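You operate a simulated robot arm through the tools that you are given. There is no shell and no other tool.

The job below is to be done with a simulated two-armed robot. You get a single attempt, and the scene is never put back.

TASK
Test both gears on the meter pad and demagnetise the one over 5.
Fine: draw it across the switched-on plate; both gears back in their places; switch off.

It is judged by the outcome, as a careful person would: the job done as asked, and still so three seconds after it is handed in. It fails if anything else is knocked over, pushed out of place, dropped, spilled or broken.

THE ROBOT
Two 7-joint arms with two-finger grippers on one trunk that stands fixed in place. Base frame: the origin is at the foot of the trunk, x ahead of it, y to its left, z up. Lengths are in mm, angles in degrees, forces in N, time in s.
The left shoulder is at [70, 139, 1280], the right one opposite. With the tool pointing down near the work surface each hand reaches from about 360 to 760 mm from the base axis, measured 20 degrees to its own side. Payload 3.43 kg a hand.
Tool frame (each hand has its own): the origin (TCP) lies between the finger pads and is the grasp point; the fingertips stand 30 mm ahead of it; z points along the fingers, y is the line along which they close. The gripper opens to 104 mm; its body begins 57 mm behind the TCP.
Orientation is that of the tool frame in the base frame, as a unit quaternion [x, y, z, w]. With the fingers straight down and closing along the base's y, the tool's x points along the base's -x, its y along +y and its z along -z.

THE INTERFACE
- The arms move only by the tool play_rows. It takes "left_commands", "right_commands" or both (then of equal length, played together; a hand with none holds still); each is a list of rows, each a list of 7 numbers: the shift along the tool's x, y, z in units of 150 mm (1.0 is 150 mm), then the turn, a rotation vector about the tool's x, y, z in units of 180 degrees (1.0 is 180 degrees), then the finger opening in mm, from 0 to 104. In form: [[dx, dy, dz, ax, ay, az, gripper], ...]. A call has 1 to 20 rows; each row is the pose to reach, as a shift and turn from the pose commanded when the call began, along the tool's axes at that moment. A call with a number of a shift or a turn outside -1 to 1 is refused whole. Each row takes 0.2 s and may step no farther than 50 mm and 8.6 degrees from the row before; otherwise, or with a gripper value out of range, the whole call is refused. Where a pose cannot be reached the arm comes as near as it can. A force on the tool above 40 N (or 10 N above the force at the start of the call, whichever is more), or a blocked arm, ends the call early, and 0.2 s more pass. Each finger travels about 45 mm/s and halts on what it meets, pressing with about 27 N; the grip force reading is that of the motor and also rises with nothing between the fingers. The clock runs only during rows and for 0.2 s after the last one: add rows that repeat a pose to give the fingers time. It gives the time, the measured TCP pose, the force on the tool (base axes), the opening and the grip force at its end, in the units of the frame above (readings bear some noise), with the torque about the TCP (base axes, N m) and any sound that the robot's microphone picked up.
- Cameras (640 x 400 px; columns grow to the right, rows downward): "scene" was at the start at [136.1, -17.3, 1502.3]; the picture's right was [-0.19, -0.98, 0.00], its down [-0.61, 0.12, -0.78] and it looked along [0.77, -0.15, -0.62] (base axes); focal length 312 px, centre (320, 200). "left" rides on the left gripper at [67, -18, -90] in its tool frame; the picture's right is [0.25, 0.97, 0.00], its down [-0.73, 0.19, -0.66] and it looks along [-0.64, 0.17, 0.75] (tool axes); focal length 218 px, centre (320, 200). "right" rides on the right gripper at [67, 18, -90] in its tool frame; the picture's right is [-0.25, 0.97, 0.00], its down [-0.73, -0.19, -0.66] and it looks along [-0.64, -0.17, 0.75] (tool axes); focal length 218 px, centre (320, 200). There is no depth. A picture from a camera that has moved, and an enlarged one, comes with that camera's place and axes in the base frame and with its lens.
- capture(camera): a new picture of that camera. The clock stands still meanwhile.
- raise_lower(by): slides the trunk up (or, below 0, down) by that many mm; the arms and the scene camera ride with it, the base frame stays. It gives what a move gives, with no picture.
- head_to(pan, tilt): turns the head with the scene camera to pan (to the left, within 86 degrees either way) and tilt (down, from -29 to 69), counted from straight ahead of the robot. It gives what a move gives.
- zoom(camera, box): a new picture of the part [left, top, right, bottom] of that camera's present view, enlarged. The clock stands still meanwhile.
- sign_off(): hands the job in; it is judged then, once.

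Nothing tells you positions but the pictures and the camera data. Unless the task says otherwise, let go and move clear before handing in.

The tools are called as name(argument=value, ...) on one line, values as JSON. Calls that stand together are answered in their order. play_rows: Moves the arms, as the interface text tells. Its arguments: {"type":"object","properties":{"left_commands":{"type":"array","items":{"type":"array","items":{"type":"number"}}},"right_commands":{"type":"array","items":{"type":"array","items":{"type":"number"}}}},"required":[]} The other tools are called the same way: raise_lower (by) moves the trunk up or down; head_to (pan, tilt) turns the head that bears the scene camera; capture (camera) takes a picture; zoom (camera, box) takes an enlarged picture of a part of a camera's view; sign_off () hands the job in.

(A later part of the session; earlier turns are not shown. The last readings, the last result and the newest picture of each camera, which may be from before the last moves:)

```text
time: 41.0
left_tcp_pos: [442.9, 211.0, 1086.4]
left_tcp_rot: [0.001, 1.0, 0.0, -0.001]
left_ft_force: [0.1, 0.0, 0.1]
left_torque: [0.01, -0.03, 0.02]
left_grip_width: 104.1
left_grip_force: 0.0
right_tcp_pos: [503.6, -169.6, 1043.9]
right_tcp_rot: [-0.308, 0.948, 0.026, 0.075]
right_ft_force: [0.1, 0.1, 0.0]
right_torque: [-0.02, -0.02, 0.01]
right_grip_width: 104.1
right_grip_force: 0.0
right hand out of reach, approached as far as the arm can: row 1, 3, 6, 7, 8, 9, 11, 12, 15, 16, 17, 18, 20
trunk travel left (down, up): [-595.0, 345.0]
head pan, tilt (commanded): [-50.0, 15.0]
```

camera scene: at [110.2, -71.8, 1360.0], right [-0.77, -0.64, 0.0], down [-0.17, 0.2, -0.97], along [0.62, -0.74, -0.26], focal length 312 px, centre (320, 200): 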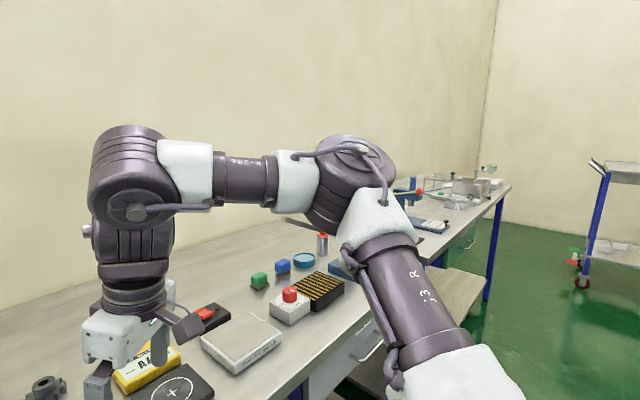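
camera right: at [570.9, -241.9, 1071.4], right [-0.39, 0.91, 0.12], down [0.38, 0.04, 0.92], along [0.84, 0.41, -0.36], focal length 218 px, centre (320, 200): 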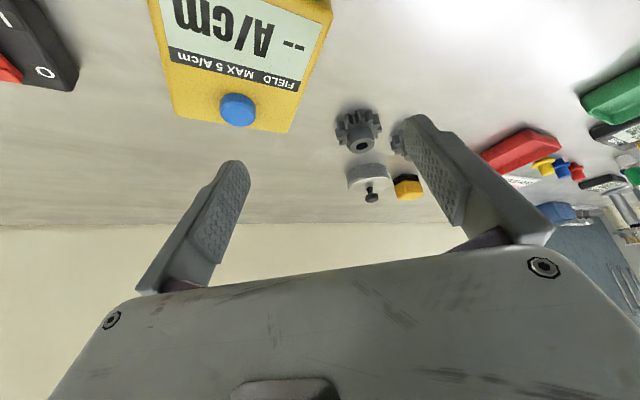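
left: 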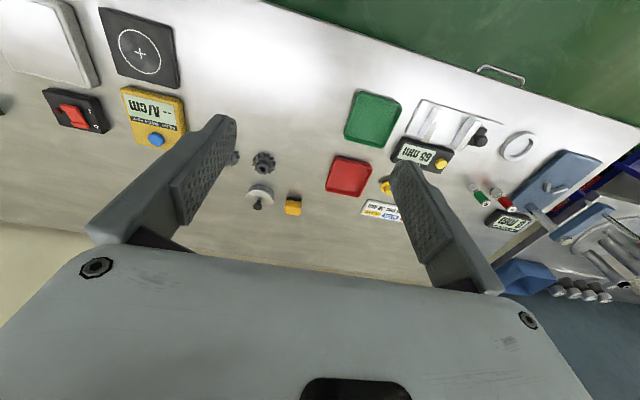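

I need a better understanding of the arm's geometry, so I take views of the right shoulder and elbow from the extremes of the head pan.

head_to(pan=-86, tilt=40)

capture(camera="scene")

head_to(pan=-20, tilt=25)

capture(camera="scene")

```text
time: 42.0
left_tcp_pos: [444.2, 210.6, 1086.9]
left_tcp_rot: [0.0, 1.0, 0.0, 0.0]
left_ft_force: [-0.4, -0.9, -0.2]
left_torque: [0.0, 0.02, -0.02]
left_grip_width: 103.8
left_grip_force: 0.0
right_tcp_pos: [502.4, -170.6, 1041.5]
right_tcp_rot: [-0.309, 0.948, 0.027, 0.075]
right_ft_force: [-0.7, -0.9, 0.1]
right_torque: [0.01, 0.0, 0.01]
right_grip_width: 104.1
right_grip_force: 0.0
trunk travel left (down, up): [-595.0, 345.0]
head pan, tilt (commanded): [-85.9, 40.0]
```

```text
taken
camera scene: at [57.7, -85.1, 1320.3], right [-1.0, -0.07, 0.0], down [-0.05, 0.64, -0.77], along [0.06, -0.76, -0.64], focal length 312 px, centre (320, 200)
```

scene: 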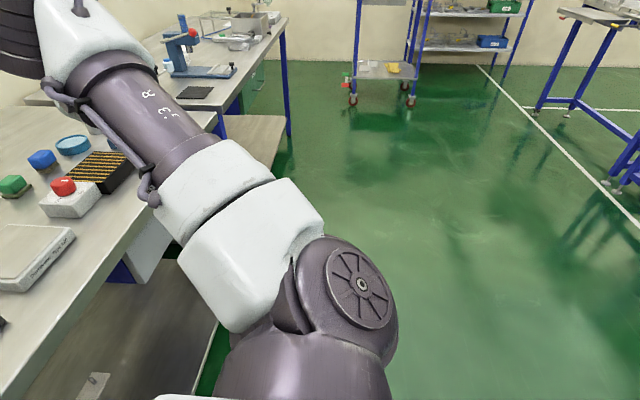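

```text
time: 43.4
left_tcp_pos: [443.7, 210.9, 1087.1]
left_tcp_rot: [0.0, 1.0, 0.0, -0.001]
left_ft_force: [0.9, 0.1, -0.1]
left_torque: [0.0, 0.0, 0.0]
left_grip_width: 103.9
left_grip_force: 0.1
right_tcp_pos: [504.6, -170.5, 1041.6]
right_tcp_rot: [-0.308, 0.948, 0.027, 0.075]
right_ft_force: [0.5, 0.1, 0.1]
right_torque: [0.0, -0.02, 0.02]
right_grip_width: 103.9
right_grip_force: 0.0
trunk travel left (down, up): [-595.0, 345.0]
head pan, tilt (commanded): [-20.0, 25.0]
```

```text
taken
camera scene: at [138.3, -32.0, 1343.5], right [-0.34, -0.94, 0.0], down [-0.4, 0.14, -0.91], along [0.85, -0.31, -0.42], focal length 312 px, centre (320, 200)
```

scene: 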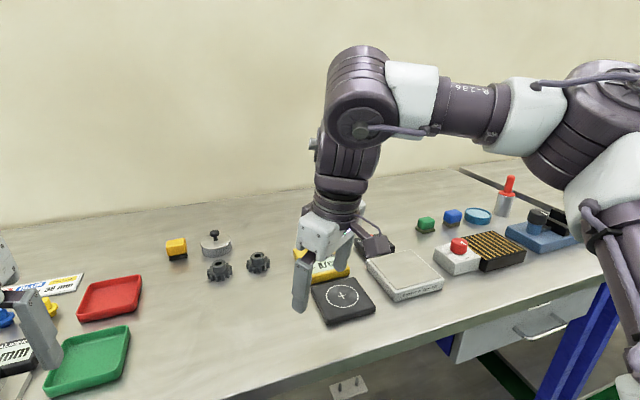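

Measured geometry: elbow at about (336,-401,1275), upper arm always ~64° from the lateral axis. I test whether the left arm can return to its original inward pose, to see if that joint is really limited.

play_rows(left_commands=[[-0.1, -0.25, 0, 0, 0, 0, 104], [-0.2, -0.5, 0, 0, 0, 0, 104], [-0.3, -0.75, 0, 0, 0, 0, 104], [-0.4, -1.0, 0, 0, 0, 0, 104], [-0.4, -1.0, 0, 0, 0, 0, 104]])

head_to(pan=50, tilt=15)

capture(camera="scene")

```text
time: 44.6
left_tcp_pos: [504.0, 63.2, 1086.2]
left_tcp_rot: [-0.001, 1.0, 0.0, 0.0]
left_ft_force: [-0.4, 0.1, 0.3]
left_torque: [-0.02, -0.02, -0.02]
left_grip_width: 103.8
left_grip_force: 0.1
right_tcp_pos: [502.4, -171.0, 1042.4]
right_tcp_rot: [-0.308, 0.948, 0.025, 0.075]
right_ft_force: [0.8, 0.8, 0.2]
right_torque: [-0.03, -0.01, 0.03]
right_grip_width: 104.1
right_grip_force: 0.1
trunk travel left (down, up): [-595.0, 345.0]
head pan, tilt (commanded): [-20.0, 25.0]
```

```text
time: 46.0
left_tcp_pos: [504.6, 61.1, 1086.6]
left_tcp_rot: [-0.001, 1.0, 0.0, 0.0]
left_ft_force: [0.4, -0.3, -1.1]
left_torque: [0.02, -0.03, -0.01]
left_grip_width: 104.0
left_grip_force: 0.0
right_tcp_pos: [502.9, -171.7, 1042.3]
right_tcp_rot: [-0.308, 0.948, 0.027, 0.074]
right_ft_force: [0.3, 0.0, 0.5]
right_torque: [0.01, 0.0, -0.01]
right_grip_width: 104.0
right_grip_force: 0.0
trunk travel left (down, up): [-595.0, 345.0]
head pan, tilt (commanded): [50.0, 15.0]
```

```text
taken
camera scene: at [111.9, 70.9, 1359.8], right [0.77, -0.64, 0.0], down [-0.17, -0.2, -0.97], along [0.62, 0.74, -0.26], focal length 312 px, centre (320, 200)
```

scene: 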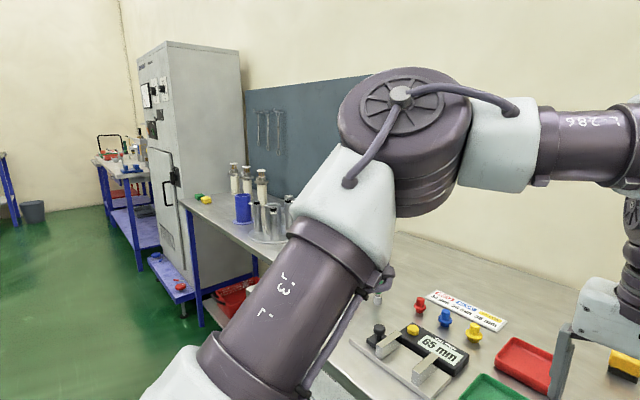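

The left arm moves inward freely with its elbow following, so the right arm seems to be in a different joint branch. I compare the shoulders from above.

head_to(pan=86, tilt=40)

capture(camera="scene")

head_to(pan=0, tilt=20)

capture(camera="scene")

```text
time: 47.0
left_tcp_pos: [503.8, 61.7, 1087.2]
left_tcp_rot: [-0.001, 1.0, 0.0, -0.001]
left_ft_force: [0.9, 0.1, -0.2]
left_torque: [-0.01, 0.03, -0.01]
left_grip_width: 103.9
left_grip_force: 0.0
right_tcp_pos: [503.7, -171.6, 1042.5]
right_tcp_rot: [-0.308, 0.948, 0.027, 0.074]
right_ft_force: [0.3, -1.0, 0.6]
right_torque: [-0.01, -0.03, -0.01]
right_grip_width: 103.8
right_grip_force: 0.0
trunk travel left (down, up): [-595.0, 345.0]
head pan, tilt (commanded): [85.9, 40.0]
```

```text
taken
camera scene: at [57.8, 84.3, 1320.3], right [1.0, -0.07, 0.0], down [-0.05, -0.64, -0.77], along [0.05, 0.76, -0.64], focal length 312 px, centre (320, 200)
```

scene: 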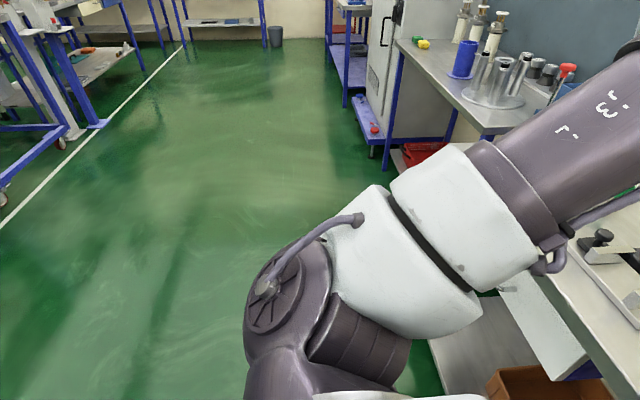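

```text
time: 48.6
left_tcp_pos: [503.6, 61.4, 1087.3]
left_tcp_rot: [-0.001, 1.0, 0.0, 0.0]
left_ft_force: [-0.2, -0.7, -0.5]
left_torque: [0.01, 0.0, 0.01]
left_grip_width: 103.9
left_grip_force: 0.0
right_tcp_pos: [503.8, -170.9, 1041.7]
right_tcp_rot: [-0.309, 0.948, 0.027, 0.075]
right_ft_force: [-0.2, -0.7, 0.2]
right_torque: [-0.05, 0.01, -0.02]
right_grip_width: 104.0
right_grip_force: 0.1
trunk travel left (down, up): [-595.0, 345.0]
head pan, tilt (commanded): [0.0, 20.0]
```

```text
taken
camera scene: at [144.9, -0.4, 1351.6], right [0.0, -1.0, 0.0], down [-0.34, 0.0, -0.94], along [0.94, 0.0, -0.34], focal length 312 px, centre (320, 200)
```

scene: 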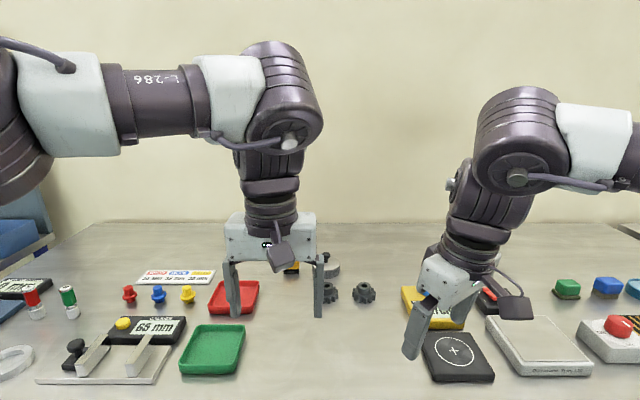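

The shoulder pictures show the right arm's J2 is flipped relative to the left arm's (cable side down), so the right arm is confined to its own side, while the left arm moves freely inward. Plan: left hand carries gears between their places and the pad; right hand handles plate and switch. First I move the right hand away and send the left toward gear 1 with a 30° forward tilt.

play_rows(right_commands=[[0.114, -0.24, -0.068, 0, 0, 0, 104], [0.228, -0.48, -0.135, 0, 0, 0, 104], [0.343, -0.72, -0.203, 0, 0, 0, 104], [0.457, -0.96, -0.271, 0, 0, 0, 104]])

play_rows(left_commands=[[-0.2, -0.068, 0.063, 0.0058, -0.033, 0.0217, 104], [-0.4, -0.136, 0.125, 0.0116, -0.066, 0.0434, 104], [-0.6, -0.204, 0.188, 0.0175, -0.099, 0.0652, 104], [-0.8, -0.272, 0.25, 0.0233, -0.132, 0.0869, 104], [-1.0, -0.34, 0.313, 0.0291, -0.165, 0.1086, 104]])

capture(camera="scene")

capture(camera="left")

```text
time: 49.6
left_tcp_pos: [503.3, 59.9, 1085.9]
left_tcp_rot: [0.0, 1.0, 0.001, 0.0]
left_ft_force: [-0.2, 0.1, -0.3]
left_torque: [0.02, 0.0, 0.0]
left_grip_width: 104.1
left_grip_force: 0.1
right_tcp_pos: [529.0, -333.7, 1073.0]
right_tcp_rot: [-0.308, 0.948, 0.025, 0.074]
right_ft_force: [-0.5, 0.1, 0.3]
right_torque: [0.0, 0.02, 0.02]
right_grip_width: 104.5
right_grip_force: 0.2
trunk travel left (down, up): [-595.0, 345.0]
head pan, tilt (commanded): [0.0, 20.0]
```

```text
time: 50.8
left_tcp_pos: [658.1, 10.9, 1038.5]
left_tcp_rot: [0.168, 0.951, -0.045, 0.254]
left_ft_force: [0.3, 0.5, -0.7]
left_torque: [0.0, -0.01, 0.02]
left_grip_width: 103.8
left_grip_force: 0.0
right_tcp_pos: [530.0, -332.8, 1072.7]
right_tcp_rot: [-0.308, 0.948, 0.025, 0.073]
right_ft_force: [1.0, 0.3, 0.6]
right_torque: [0.0, 0.0, -0.02]
right_grip_width: 104.0
right_grip_force: 0.0
trunk travel left (down, up): [-595.0, 345.0]
head pan, tilt (commanded): [0.0, 20.0]
```

```text
taken
camera scene: at [146.2, -0.2, 1351.5], right [0.0, -1.0, 0.0], down [-0.34, 0.0, -0.94], along [0.94, 0.0, -0.34], focal length 312 px, centre (320, 200)
```

scene: 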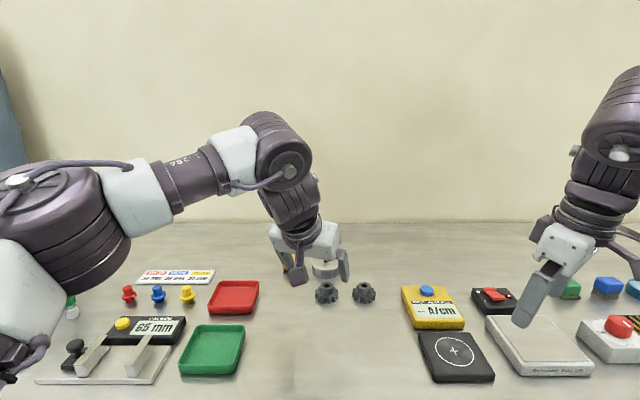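

```text
taken
camera left: at [554.2, 29.5, 1081.9], right [0.13, 0.98, -0.13], down [0.35, 0.08, 0.93], along [0.93, -0.16, -0.33], focal length 218 px, centre (320, 200)
```

left: 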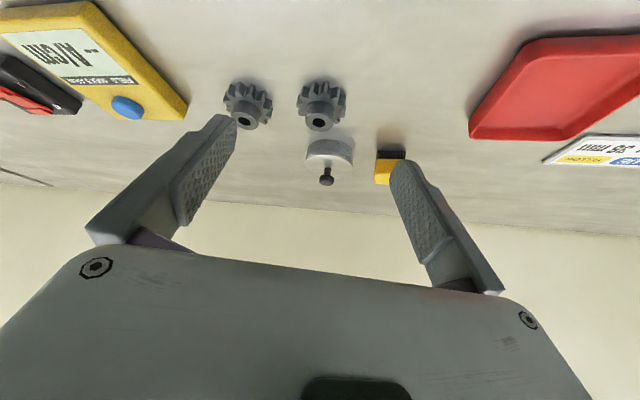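

The left hand is at (658,11,1038), fully reachable. I zoom for precise gear centres before approaching.

zoom(camera="scene", box=[290, 260, 402, 330])

zoom(camera="left", box=[200, 60, 392, 180])

```text
5.71 times, centred on (346, 295) of scene
camera zoom: at [146.2, -0.2, 1351.5], right [0.0, -1.0, 0.0], down [-0.34, 0.0, -0.94], along [0.94, 0.0, -0.34], focal length 1784 px, centre (171, -343)
```

zoom: 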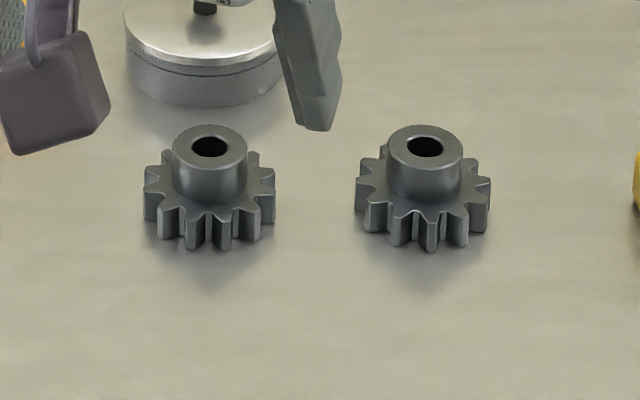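

```text
3.33 times, centred on (296, 120) of left
camera zoom: at [554.2, 29.5, 1081.9], right [0.13, 0.98, -0.13], down [0.35, 0.08, 0.93], along [0.93, -0.16, -0.33], focal length 728 px, centre (400, 467)
```

zoom: 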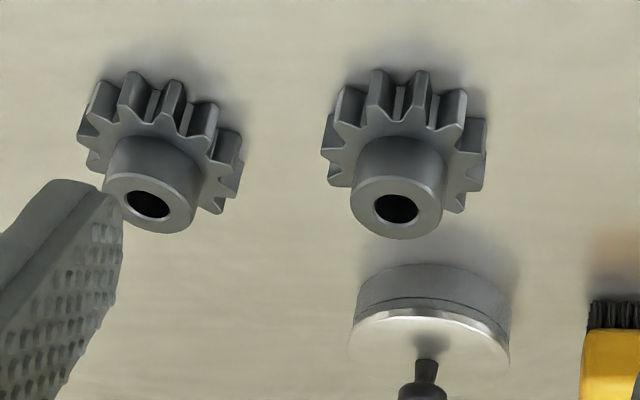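

Gears: hub diameter ≈30 mm, hub z ≈912–927, gear 1 at (745,-16), gear 2 at (745,-102). I hover the left hand above gear 1 with the fingers at 60 mm to test reach.

play_rows(left_commands=[[-0.114, 0.011, 0.164, 0, 0, 0, 90], [-0.229, 0.021, 0.329, 0, 0, 0, 75], [-0.343, 0.032, 0.493, 0, 0, 0, 60], [-0.343, 0.032, 0.493, 0, 0, 0, 60]])

capture(camera="left")

capture(camera="scene")

```text
time: 51.8
left_tcp_pos: [733.7, -11.3, 999.8]
left_tcp_rot: [0.169, 0.951, -0.045, 0.255]
left_ft_force: [-0.4, 0.7, 0.2]
left_torque: [-0.01, 0.0, -0.04]
left_grip_width: 59.7
left_grip_force: 0.0
right_tcp_pos: [529.0, -331.1, 1073.0]
right_tcp_rot: [-0.308, 0.948, 0.025, 0.074]
right_ft_force: [-0.6, 0.6, 1.0]
right_torque: [-0.02, 0.04, 0.02]
right_grip_width: 104.0
right_grip_force: 0.1
trunk travel left (down, up): [-595.0, 345.0]
head pan, tilt (commanded): [0.0, 20.0]
```

```text
taken
camera left: at [630.9, 7.0, 1044.6], right [0.13, 0.98, -0.13], down [0.35, 0.08, 0.93], along [0.93, -0.16, -0.34], focal length 218 px, centre (320, 200)
```

left: 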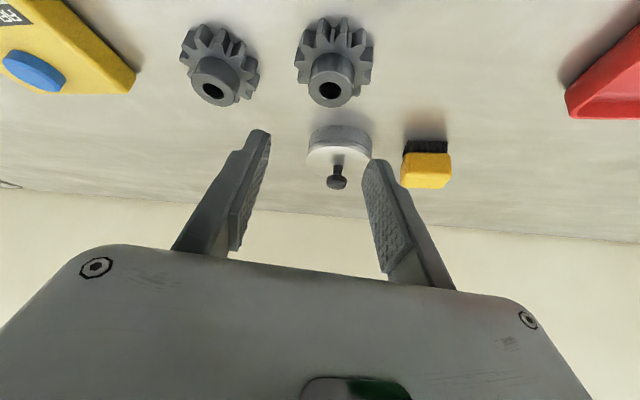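

```text
taken
camera scene: at [144.8, 0.4, 1351.6], right [0.0, -1.0, 0.0], down [-0.34, 0.0, -0.94], along [0.94, 0.0, -0.34], focal length 312 px, centre (320, 200)
```

scene: 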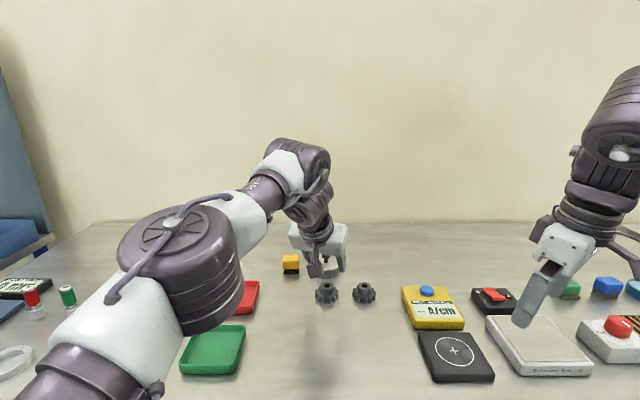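

The left arm reaches gear 1's hover easily. I descend partway and check alignment.

play_rows(left_commands=[[0.05, -0.003, 0.106, 0, 0, 0, 60], [0.099, -0.007, 0.212, 0, 0, 0, 54], [0.099, -0.007, 0.212, 0, 0, 0, 54]])

zoom(camera="left", box=[200, 0, 440, 150])

zoom(camera="scene", box=[280, 215, 408, 315])

```text
time: 52.6
left_tcp_pos: [734.9, -15.4, 967.3]
left_tcp_rot: [0.168, 0.951, -0.045, 0.255]
left_ft_force: [-1.3, -1.1, -0.3]
left_torque: [-0.03, 0.04, 0.0]
left_grip_width: 54.2
left_grip_force: 0.1
right_tcp_pos: [529.6, -331.8, 1072.0]
right_tcp_rot: [-0.308, 0.948, 0.026, 0.073]
right_ft_force: [-1.1, 0.0, -0.3]
right_torque: [0.02, 0.02, 0.04]
right_grip_width: 103.9
right_grip_force: 0.1
trunk travel left (down, up): [-595.0, 345.0]
head pan, tilt (commanded): [0.0, 20.0]
```

```text
2.67 times, centred on (320, 75) of left
camera zoom: at [632.0, 3.6, 1010.1], right [0.13, 0.98, -0.13], down [0.35, 0.07, 0.93], along [0.93, -0.16, -0.33], focal length 582 px, centre (320, 533)
```

zoom: 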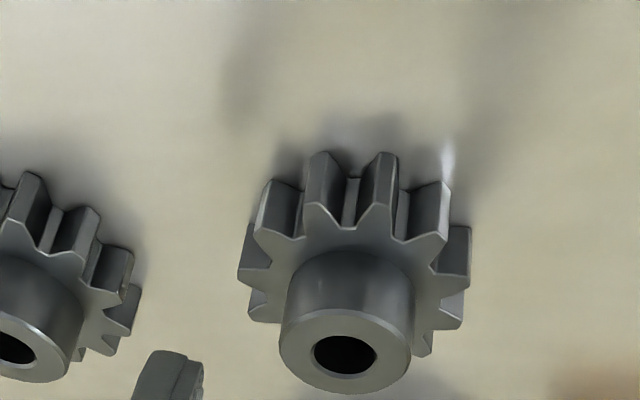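

```text
4.00 times, centred on (344, 265) of scene
camera zoom: at [144.5, -0.9, 1351.7], right [0.0, -1.0, 0.0], down [-0.34, 0.0, -0.94], along [0.94, 0.0, -0.34], focal length 1249 px, centre (224, -60)
```

zoom: 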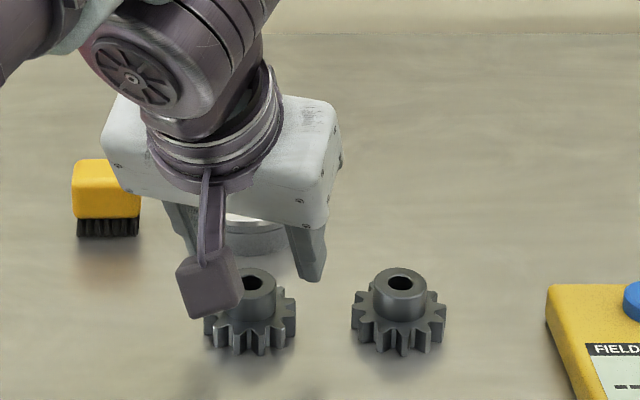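

Hub sits about 7 mm ahead of the TCP and 2 mm to one side. I make the small lateral correction and descend to grasp height, then look.

play_rows(left_commands=[[0.034, 0.0135, 0.058, 0, 0, 0, 52], [0.067, 0.0135, 0.117, 0, 0, 0, 52], [0.067, 0.0135, 0.117, 0, 0, 0, 52]])

capture(camera="left")

zoom(camera="scene", box=[280, 235, 408, 315])

```text
time: 53.4
left_tcp_pos: [735.5, -12.8, 947.4]
left_tcp_rot: [0.168, 0.951, -0.045, 0.255]
left_ft_force: [0.2, 0.1, -0.2]
left_torque: [0.0, 0.04, 0.04]
left_grip_width: 52.0
left_grip_force: 0.0
right_tcp_pos: [529.9, -333.7, 1073.0]
right_tcp_rot: [-0.309, 0.948, 0.026, 0.073]
right_ft_force: [0.7, 0.5, 1.0]
right_torque: [-0.03, 0.03, 0.03]
right_grip_width: 104.3
right_grip_force: 0.1
trunk travel left (down, up): [-595.0, 345.0]
head pan, tilt (commanded): [0.0, 20.0]
```

```text
taken
camera left: at [632.9, 5.5, 989.7], right [0.12, 0.98, -0.13], down [0.35, 0.08, 0.93], along [0.93, -0.16, -0.34], focal length 218 px, centre (320, 200)
```

left: 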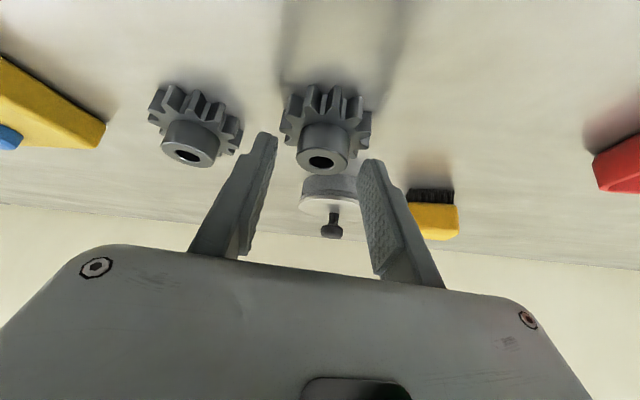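

```text
5.00 times, centred on (344, 275) of scene
camera zoom: at [144.8, -0.6, 1351.7], right [0.0, -1.0, 0.0], down [-0.34, 0.0, -0.94], along [0.94, 0.0, -0.34], focal length 1561 px, centre (200, -175)
```

zoom: 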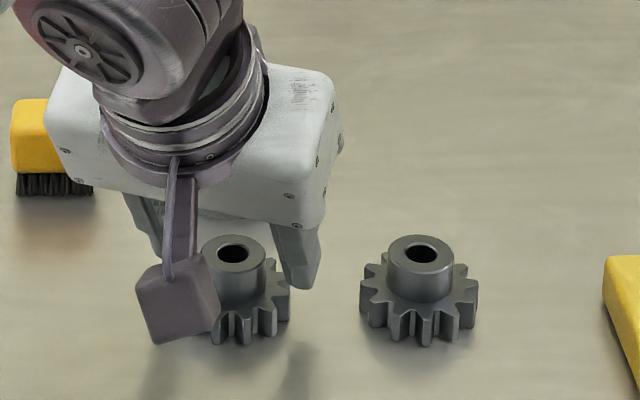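

Fingers straddle the hub well centred. I lower 1.5 mm more and close on the hub.

play_rows(left_commands=[[0.005, 0, 0.0087, 0, 0, 0, 52], [0.005, 0, 0.0087, 0, 0, 0, 40], [0.005, 0, 0.0087, 0, 0, 0, 30], [0.005, 0, 0.0087, 0, 0, 0, 20], [0.005, 0, 0.0087, 0, 0, 0, 20], [0.005, 0, 0.0087, 0, 0, 0, 20]])

zoom(camera="scene", box=[280, 235, 408, 315])

capture(camera="left")

```text
time: 54.8
left_tcp_pos: [735.7, -13.6, 944.6]
left_tcp_rot: [0.168, 0.952, -0.045, 0.254]
left_ft_force: [0.7, 0.6, 0.0]
left_torque: [0.04, -0.03, 0.02]
left_grip_width: 28.8
left_grip_force: 26.8
right_tcp_pos: [529.8, -331.8, 1072.3]
right_tcp_rot: [-0.308, 0.948, 0.025, 0.074]
right_ft_force: [-0.4, -0.3, -0.1]
right_torque: [-0.02, 0.04, -0.04]
right_grip_width: 104.1
right_grip_force: 0.0
trunk travel left (down, up): [-595.0, 345.0]
head pan, tilt (commanded): [0.0, 20.0]
```

```text
5.00 times, centred on (344, 275) of scene
camera zoom: at [144.9, -0.5, 1351.6], right [0.0, -1.0, 0.0], down [-0.34, 0.0, -0.94], along [0.94, 0.0, -0.34], focal length 1561 px, centre (200, -175)
```

zoom: 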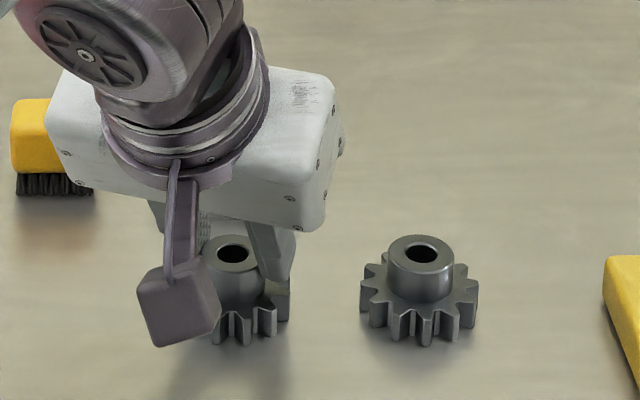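

```text
taken
camera left: at [633.3, 5.2, 988.2], right [0.12, 0.98, -0.13], down [0.35, 0.08, 0.93], along [0.93, -0.16, -0.34], focal length 218 px, centre (320, 200)
```

left: 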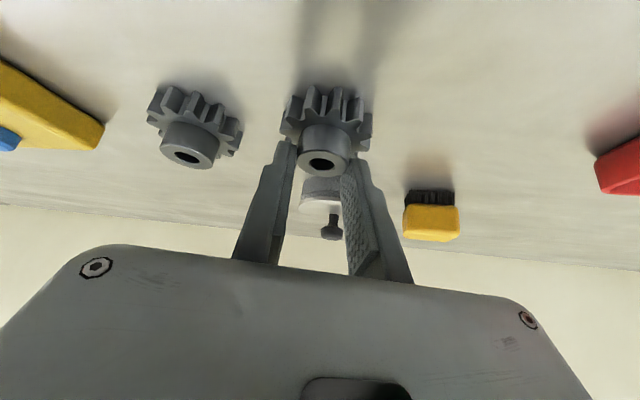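

Gear 1 is held (width 28.8, 27 N). I lift it 80 mm while the right hand moves farther right, out of the way.

play_rows(left_commands=[[-0.0667, 0, -0.1155, 0, 0, 0, 20], [-0.1333, 0, -0.2309, 0, 0, 0, 20], [-0.2, 0, -0.3464, 0, 0, 0, 20], [-0.2667, 0, -0.4619, 0, 0, 0, 20]], right_commands=[[0.184, -0.163, -0.129, 0, 0, 0, 104], [0.367, -0.326, -0.258, 0, 0, 0, 104], [0.551, -0.489, -0.387, 0, 0, 0, 104], [0.735, -0.652, -0.516, 0, 0, 0, 104]])

capture(camera="left")

capture(camera="scene")

```text
time: 55.8
left_tcp_pos: [734.9, -11.5, 1024.4]
left_tcp_rot: [0.168, 0.951, -0.044, 0.255]
left_ft_force: [-0.3, 1.2, 1.2]
left_torque: [0.02, 0.02, 0.0]
left_grip_width: 20.0
left_grip_force: 0.0
right_tcp_pos: [488.4, -481.6, 1130.3]
right_tcp_rot: [-0.309, 0.948, 0.025, 0.074]
right_ft_force: [-0.4, 0.6, -0.1]
right_torque: [0.0, 0.03, 0.0]
right_grip_width: 104.0
right_grip_force: 0.1
trunk travel left (down, up): [-595.0, 345.0]
head pan, tilt (commanded): [0.0, 20.0]
```

```text
taken
camera left: at [633.2, 6.0, 1068.5], right [0.12, 0.98, -0.12], down [0.35, 0.07, 0.93], along [0.93, -0.16, -0.34], focal length 218 px, centre (320, 200)
```

left: 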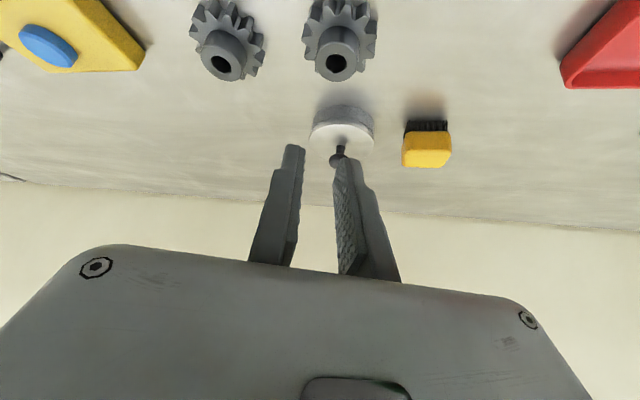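

```text
taken
camera scene: at [144.5, -0.3, 1351.6], right [0.0, -1.0, 0.0], down [-0.34, 0.0, -0.94], along [0.94, 0.0, -0.34], focal length 312 px, centre (320, 200)
```

scene: 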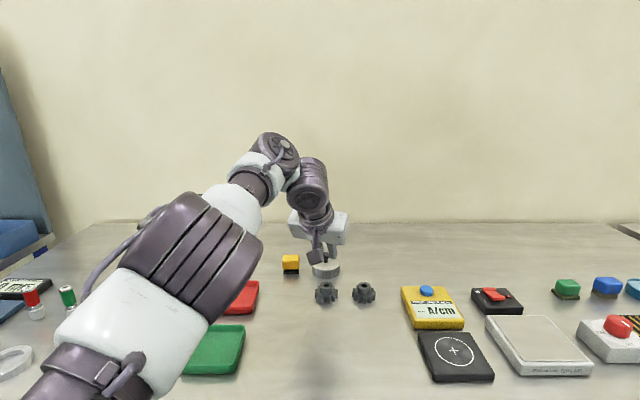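

The gear slipped out of the fingers and stayed on the bench; only the hub's rim had been caught. I check that it has not moved before regrasping deeper.

zoom(camera="scene", box=[290, 260, 402, 330])

zoom(camera="left", box=[180, 0, 420, 150])

zoom(camera="left", box=[230, 130, 420, 280])

```text
5.71 times, centred on (346, 295) of scene
camera zoom: at [144.5, -0.3, 1351.6], right [0.0, -1.0, 0.0], down [-0.34, 0.0, -0.94], along [0.94, 0.0, -0.34], focal length 1784 px, centre (171, -343)
```

zoom: 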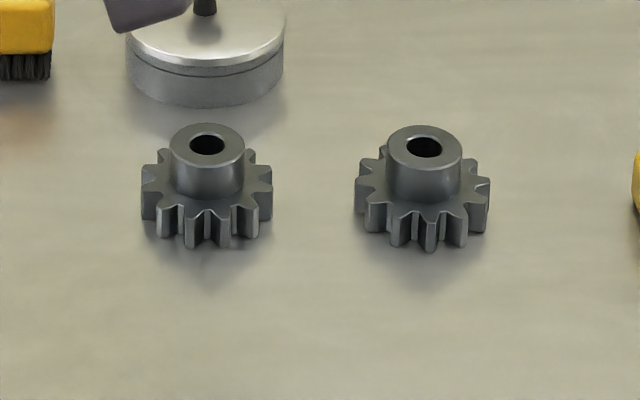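

```text
2.67 times, centred on (300, 75) of left
camera zoom: at [633.2, 6.0, 1068.5], right [0.12, 0.98, -0.12], down [0.35, 0.07, 0.93], along [0.93, -0.16, -0.34], focal length 582 px, centre (373, 533)
```

zoom: 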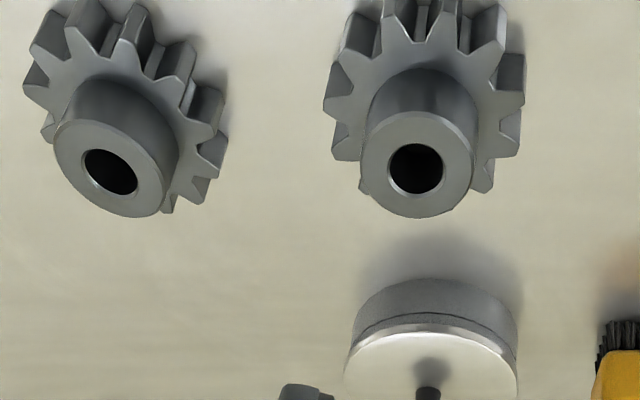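

```text
2.67 times, centred on (325, 205) of left
camera zoom: at [633.2, 6.0, 1068.5], right [0.12, 0.98, -0.12], down [0.35, 0.07, 0.93], along [0.93, -0.16, -0.34], focal length 582 px, centre (307, 187)
```

zoom: 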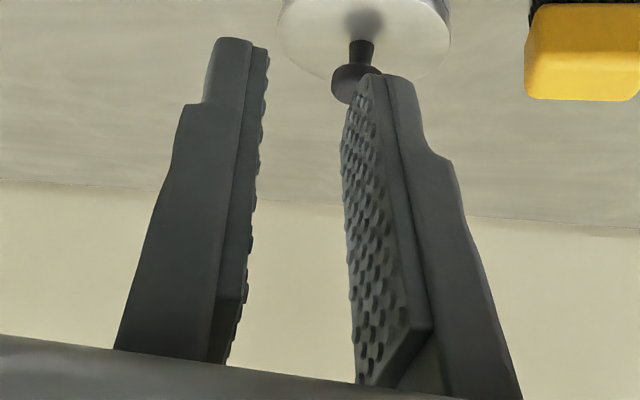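

Gear 1 still stands flat, perhaps 2 mm forward. I check whether the right wrist camera can watch the grasp from the side.

capture(camera="right")

```text
taken
camera right: at [412.7, -513.1, 1209.3], right [-0.37, 0.93, 0.04], down [0.61, 0.21, 0.76], along [0.7, 0.31, -0.65], focal length 218 px, centre (320, 200)
```

right: 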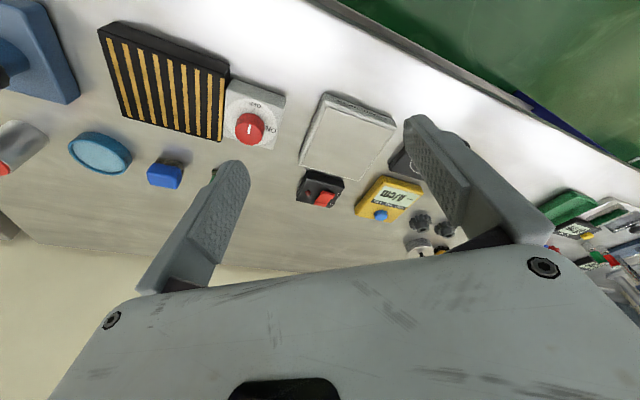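

The right camera can see the gears; from a closer spot it will give a side view of the left hand's grasp. I bring the right hand to about (630,-240,1060), clear of the left.

play_rows(right_commands=[[-0.203, 0.094, 0.09, 0, -0.015, 0, 104], [-0.406, 0.187, 0.18, 0, -0.03, 0, 104], [-0.609, 0.281, 0.269, 0, -0.045, 0, 104], [-0.812, 0.374, 0.359, 0, -0.06, 0, 104]])

play_rows(right_commands=[[-0.183, 0.094, 0.126, 0, -0.015, 0, 80], [-0.366, 0.187, 0.252, 0, -0.03, 0, 60], [-0.548, 0.281, 0.379, 0, -0.045, 0, 40], [-0.731, 0.374, 0.505, 0, -0.06, 0, 20], [-0.731, 0.374, 0.505, 0, -0.06, 0, 0], [-0.731, 0.374, 0.505, 0, -0.06, 0, 0]])

capture(camera="right")

capture(camera="scene")

```text
time: 56.8
left_tcp_pos: [737.2, -12.2, 1024.2]
left_tcp_rot: [0.167, 0.951, -0.045, 0.254]
left_ft_force: [-0.4, -0.1, -1.1]
left_torque: [0.0, -0.03, 0.02]
left_grip_width: 20.1
left_grip_force: 0.1
right_tcp_pos: [562.1, -359.5, 1096.0]
right_tcp_rot: [-0.304, 0.937, 0.054, 0.162]
right_ft_force: [-0.2, 0.2, 0.0]
right_torque: [-0.01, 0.03, 0.01]
right_grip_width: 104.2
right_grip_force: 0.1
trunk travel left (down, up): [-595.0, 345.0]
head pan, tilt (commanded): [0.0, 20.0]
```

```text
time: 58.2
left_tcp_pos: [737.1, -13.4, 1025.6]
left_tcp_rot: [0.167, 0.951, -0.045, 0.255]
left_ft_force: [1.0, -0.4, 0.5]
left_torque: [0.01, -0.02, -0.02]
left_grip_width: 20.1
left_grip_force: 0.0
right_tcp_pos: [632.7, -238.3, 1061.9]
right_tcp_rot: [-0.297, 0.918, 0.082, 0.25]
right_ft_force: [0.5, -0.4, 0.1]
right_torque: [-0.01, -0.02, -0.03]
right_grip_width: 0.3
right_grip_force: 14.9
trunk travel left (down, up): [-595.0, 345.0]
head pan, tilt (commanded): [0.0, 20.0]
```

```text
taken
camera right: at [537.6, -284.5, 1104.6], right [-0.39, 0.91, 0.13], down [0.35, 0.02, 0.94], along [0.85, 0.41, -0.33], focal length 218 px, centre (320, 200)
```

right: 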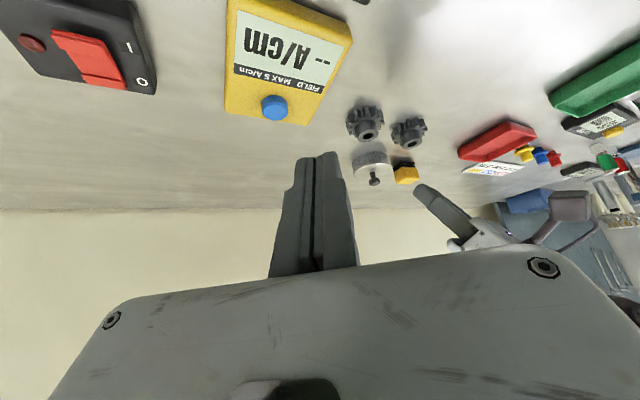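

```text
taken
camera scene: at [145.1, -0.4, 1351.6], right [0.0, -1.0, 0.0], down [-0.34, 0.0, -0.94], along [0.94, 0.0, -0.34], focal length 312 px, centre (320, 200)
```

scene: 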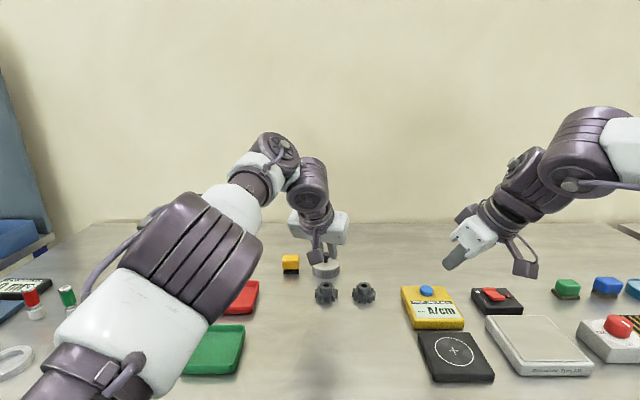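

The right camera has a clear oblique view of both gears. I zoom to measure hub height and position from here.

zoom(camera="right", box=[330, 80, 490, 230])

```text
2.67 times, centred on (410, 155) of right
camera zoom: at [537.6, -284.5, 1104.6], right [-0.39, 0.91, 0.13], down [0.35, 0.02, 0.94], along [0.85, 0.41, -0.33], focal length 582 px, centre (80, 320)
```

zoom: 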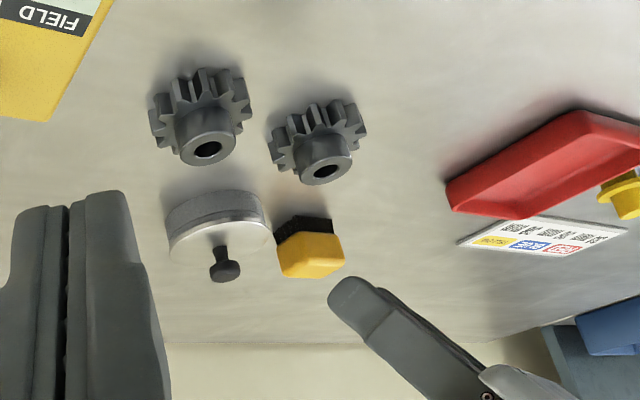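

From three cameras the hub top is at z≈931 and gear 1 at (740,-14); the fingertips are rounded, so I should sit about 5 mm farther back. I reopen, descend again and look from the side camera.

play_rows(left_commands=[[0, 0, 0, 0, 0, 0, 50], [0, 0, 0, 0, 0, 0, 50], [0.1, 0, 0.146, 0, 0, 0, 50], [0.2, 0, 0.292, 0, 0, 0, 50], [0.25, 0, 0.37, 0, 0, 0, 50], [0.291, 0, 0.438, 0, 0, 0, 50], [0.291, 0, 0.438, 0, 0, 0, 50]])

zoom(camera="right", box=[340, 80, 500, 180])

zoom(camera="left", box=[220, 60, 420, 200])

```text
time: 59.8
left_tcp_pos: [730.9, -12.1, 946.6]
left_tcp_rot: [0.168, 0.951, -0.044, 0.255]
left_ft_force: [-0.6, -0.7, -0.4]
left_torque: [-0.02, 0.01, -0.04]
left_grip_width: 49.9
left_grip_force: 0.2
right_tcp_pos: [631.0, -240.9, 1062.3]
right_tcp_rot: [-0.298, 0.917, 0.083, 0.25]
right_ft_force: [0.1, -0.2, 1.3]
right_torque: [-0.01, -0.03, 0.01]
right_grip_width: 0.1
right_grip_force: 27.1
trunk travel left (down, up): [-595.0, 345.0]
head pan, tilt (commanded): [0.0, 20.0]
```

```text
4.00 times, centred on (420, 130) of right
camera zoom: at [537.1, -284.9, 1104.8], right [-0.39, 0.91, 0.13], down [0.35, 0.02, 0.94], along [0.85, 0.41, -0.33], focal length 873 px, centre (-80, 480)
```

zoom: 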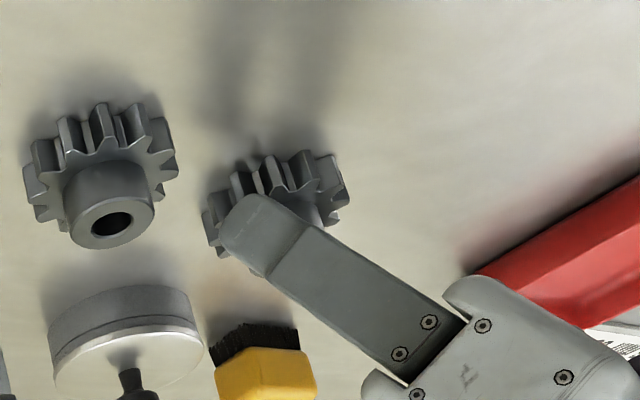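

```text
2.86 times, centred on (320, 130) of left
camera zoom: at [627.9, 6.5, 989.8], right [0.12, 0.98, -0.13], down [0.35, 0.08, 0.93], along [0.93, -0.16, -0.34], focal length 624 px, centre (320, 400)
```

zoom: 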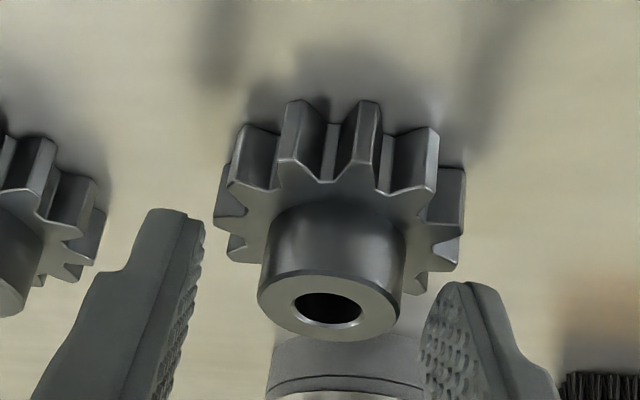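

The fingers straddle the hub. I narrow to 40 mm and feel downward in small steps for the gear's disc, so the pads cover as much of the hub as possible.

play_rows(left_commands=[[0, 0, 0, 0, 0, 0, 40], [0, 0, 0, 0, 0, 0, 40], [0.0033, 0, 0.0058, 0, 0, 0, 40], [0.0067, 0, 0.0115, 0, 0, 0, 40], [0.01, 0, 0.0173, 0, 0, 0, 40], [0.0133, 0, 0.0231, 0, 0, 0, 40], [0.0167, 0, 0.0289, 0, 0, 0, 40]])

zoom(camera="left", box=[220, 60, 420, 200])

```text
time: 61.4
left_tcp_pos: [731.1, -12.0, 943.1]
left_tcp_rot: [0.167, 0.951, -0.045, 0.257]
left_ft_force: [3.1, 1.2, 10.7]
left_torque: [0.04, -0.15, 0.05]
left_grip_width: 39.8
left_grip_force: 0.2
right_tcp_pos: [630.2, -239.8, 1063.0]
right_tcp_rot: [-0.298, 0.917, 0.083, 0.251]
right_ft_force: [-0.2, 0.1, 0.9]
right_torque: [0.01, -0.01, 0.0]
right_grip_width: 0.3
right_grip_force: 26.8
trunk travel left (down, up): [-595.0, 345.0]
head pan, tilt (commanded): [0.0, 20.0]
```

```text
2.86 times, centred on (320, 130) of left
camera zoom: at [628.1, 6.5, 986.1], right [0.12, 0.98, -0.13], down [0.35, 0.08, 0.94], along [0.93, -0.16, -0.33], focal length 624 px, centre (320, 400)
```

zoom: 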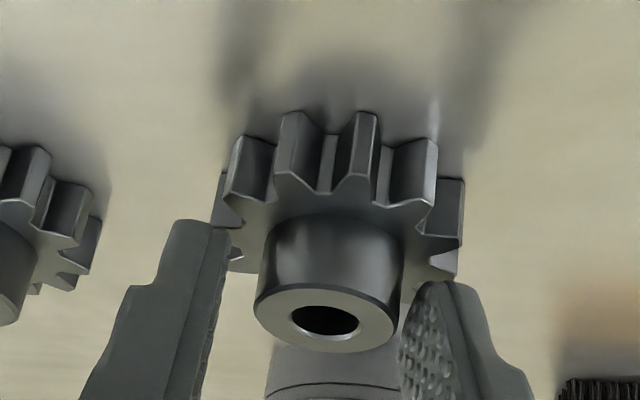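

I felt the disc at TCP z≈943. I back off 1.5 mm, close fully and give the fingers time.

play_rows(left_commands=[[-0.005, 0, -0.0087, 0, 0, 0, 40], [-0.005, 0, -0.0087, 0, 0, 0, 25], [-0.005, 0, -0.0087, 0, 0, 0, 10], [-0.005, 0, -0.0087, 0, 0, 0, 10], [-0.005, 0, -0.0087, 0, 0, 0, 10], [-0.005, 0, -0.0087, 0, 0, 0, 10]])

zoom(camera="left", box=[220, 60, 420, 200])

zoom(camera="right", box=[340, 80, 500, 180])

```text
time: 62.8
left_tcp_pos: [730.6, -13.0, 942.3]
left_tcp_rot: [0.167, 0.952, -0.044, 0.254]
left_ft_force: [-1.1, -0.4, -1.7]
left_torque: [0.03, 0.06, 0.02]
left_grip_width: 29.0
left_grip_force: 27.0
right_tcp_pos: [633.0, -240.3, 1061.6]
right_tcp_rot: [-0.298, 0.918, 0.082, 0.249]
right_ft_force: [-0.2, 0.1, -0.1]
right_torque: [-0.02, -0.01, 0.0]
right_grip_width: 0.0
right_grip_force: 27.0
trunk travel left (down, up): [-595.0, 345.0]
head pan, tilt (commanded): [0.0, 20.0]
```

```text
2.86 times, centred on (320, 130) of left
camera zoom: at [628.3, 6.6, 985.2], right [0.12, 0.98, -0.13], down [0.35, 0.08, 0.93], along [0.93, -0.16, -0.34], focal length 624 px, centre (320, 400)
```

zoom: 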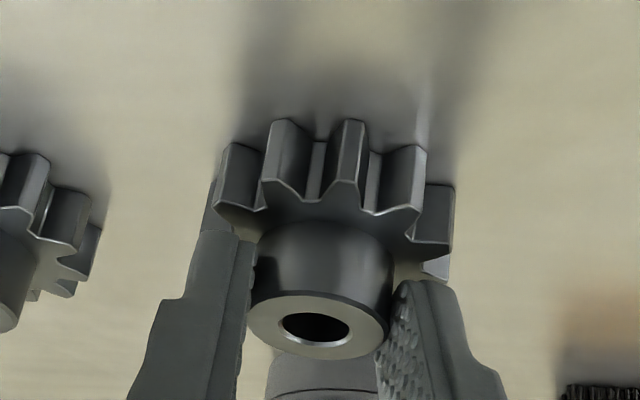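

```text
4.00 times, centred on (420, 130) of right
camera zoom: at [537.5, -284.9, 1104.6], right [-0.39, 0.91, 0.13], down [0.35, 0.02, 0.94], along [0.85, 0.41, -0.33], focal length 873 px, centre (-80, 480)
```

zoom: 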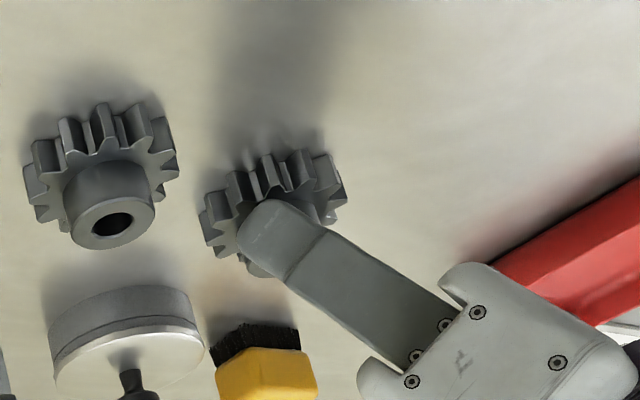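

Grip looks deeper now (29.0 mm, 27 N). I lift slowly a few millimetres and check it holds.

play_rows(left_commands=[[-0.005, 0, -0.0087, 0, 0, 0, 10], [-0.01, 0, -0.0173, 0, 0, 0, 10], [-0.0167, 0, -0.0289, 0, 0, 0, 10], [-0.0233, 0, -0.0404, 0, 0, 0, 10], [-0.0333, 0, -0.0577, 0, 0, 0, 10], [-0.0333, 0, -0.0577, 0, 0, 0, 10]])

zoom(camera="left", box=[220, 60, 420, 200])

zoom(camera="right", box=[340, 80, 500, 180])

```text
time: 64.2
left_tcp_pos: [731.2, -12.8, 952.6]
left_tcp_rot: [0.167, 0.951, -0.045, 0.255]
left_ft_force: [-0.3, 0.0, -2.4]
left_torque: [0.02, 0.03, -0.01]
left_grip_width: 28.9
left_grip_force: 26.8
right_tcp_pos: [631.4, -239.4, 1061.2]
right_tcp_rot: [-0.298, 0.918, 0.083, 0.25]
right_ft_force: [0.3, 1.1, -0.1]
right_torque: [0.0, 0.02, -0.01]
right_grip_width: 0.1
right_grip_force: 26.9
trunk travel left (down, up): [-595.0, 345.0]
head pan, tilt (commanded): [0.0, 20.0]
```

```text
2.86 times, centred on (320, 130) of left
camera zoom: at [628.4, 6.0, 996.1], right [0.12, 0.98, -0.13], down [0.35, 0.08, 0.93], along [0.93, -0.16, -0.34], focal length 624 px, centre (320, 400)
```

zoom: 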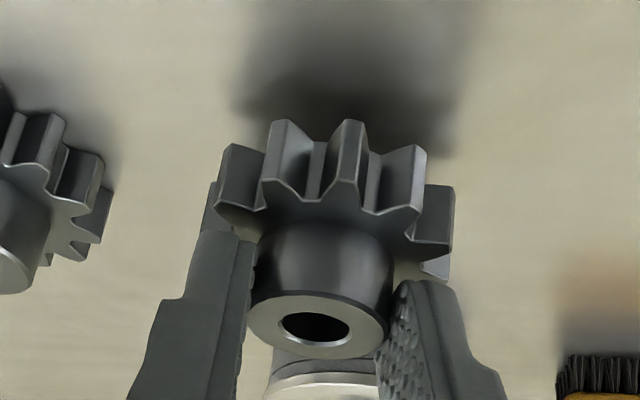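

```text
4.00 times, centred on (420, 130) of right
camera zoom: at [537.8, -284.8, 1104.5], right [-0.39, 0.91, 0.13], down [0.35, 0.02, 0.94], along [0.85, 0.41, -0.33], focal length 873 px, centre (-80, 480)
```

zoom: 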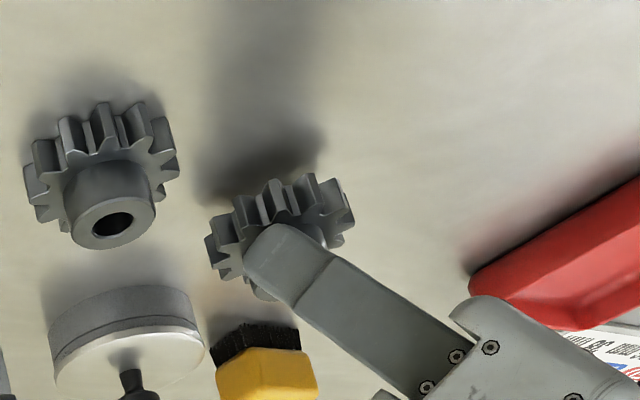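

Gear 1 is securely lifted now. I raise it more while the right hand withdraws to the right again.

play_rows(left_commands=[[-0.0417, 0, -0.0722, 0, 0, 0, 10], [-0.0833, 0, -0.1443, 0, 0, 0, 10], [-0.125, 0, -0.2165, 0, 0, 0, 10], [-0.1667, 0, -0.2887, 0, 0, 0, 10]], right_commands=[[0.157, -0.094, -0.158, 0, 0.015, 0, 0], [0.313, -0.187, -0.316, 0, 0.03, 0, 0], [0.47, -0.281, -0.473, 0, 0.045, 0, 0], [0.626, -0.374, -0.631, 0, 0.06, 0, 0]])

play_rows(right_commands=[[0.183, -0.094, -0.126, 0, 0, 0, 0], [0.366, -0.187, -0.253, 0, 0, 0, 0], [0.548, -0.281, -0.379, 0, 0, 0, 0], [0.731, -0.374, -0.505, 0, 0, 0, 0]])

capture(camera="left")

```text
time: 65.2
left_tcp_pos: [730.2, -14.1, 1003.4]
left_tcp_rot: [0.167, 0.951, -0.044, 0.255]
left_ft_force: [-0.2, -0.2, -2.6]
left_torque: [0.0, 0.03, 0.0]
left_grip_width: 29.0
left_grip_force: 26.4
right_tcp_pos: [559.9, -363.0, 1095.5]
right_tcp_rot: [-0.304, 0.937, 0.055, 0.163]
right_ft_force: [-0.3, 0.1, 0.1]
right_torque: [0.01, -0.02, -0.01]
right_grip_width: 0.0
right_grip_force: 27.4
trunk travel left (down, up): [-595.0, 345.0]
head pan, tilt (commanded): [0.0, 20.0]
```

```text
time: 66.2
left_tcp_pos: [730.7, -13.1, 1002.9]
left_tcp_rot: [0.169, 0.951, -0.045, 0.255]
left_ft_force: [0.5, 0.4, -2.6]
left_torque: [0.01, 0.02, 0.03]
left_grip_width: 28.9
left_grip_force: 26.8
right_tcp_pos: [487.4, -482.4, 1129.5]
right_tcp_rot: [-0.304, 0.937, 0.054, 0.163]
right_ft_force: [-0.2, -0.1, 0.0]
right_torque: [0.02, -0.04, -0.04]
right_grip_width: 0.1
right_grip_force: 27.3
trunk travel left (down, up): [-595.0, 345.0]
head pan, tilt (commanded): [0.0, 20.0]
```

```text
taken
camera left: at [628.0, 5.3, 1047.1], right [0.12, 0.98, -0.13], down [0.35, 0.07, 0.93], along [0.93, -0.16, -0.33], focal length 218 px, centre (320, 200)
```

left: 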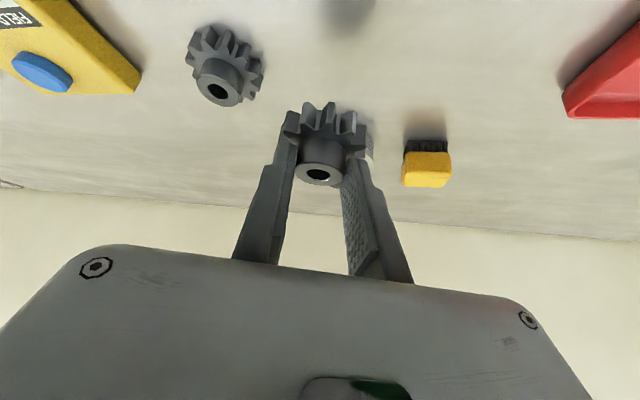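

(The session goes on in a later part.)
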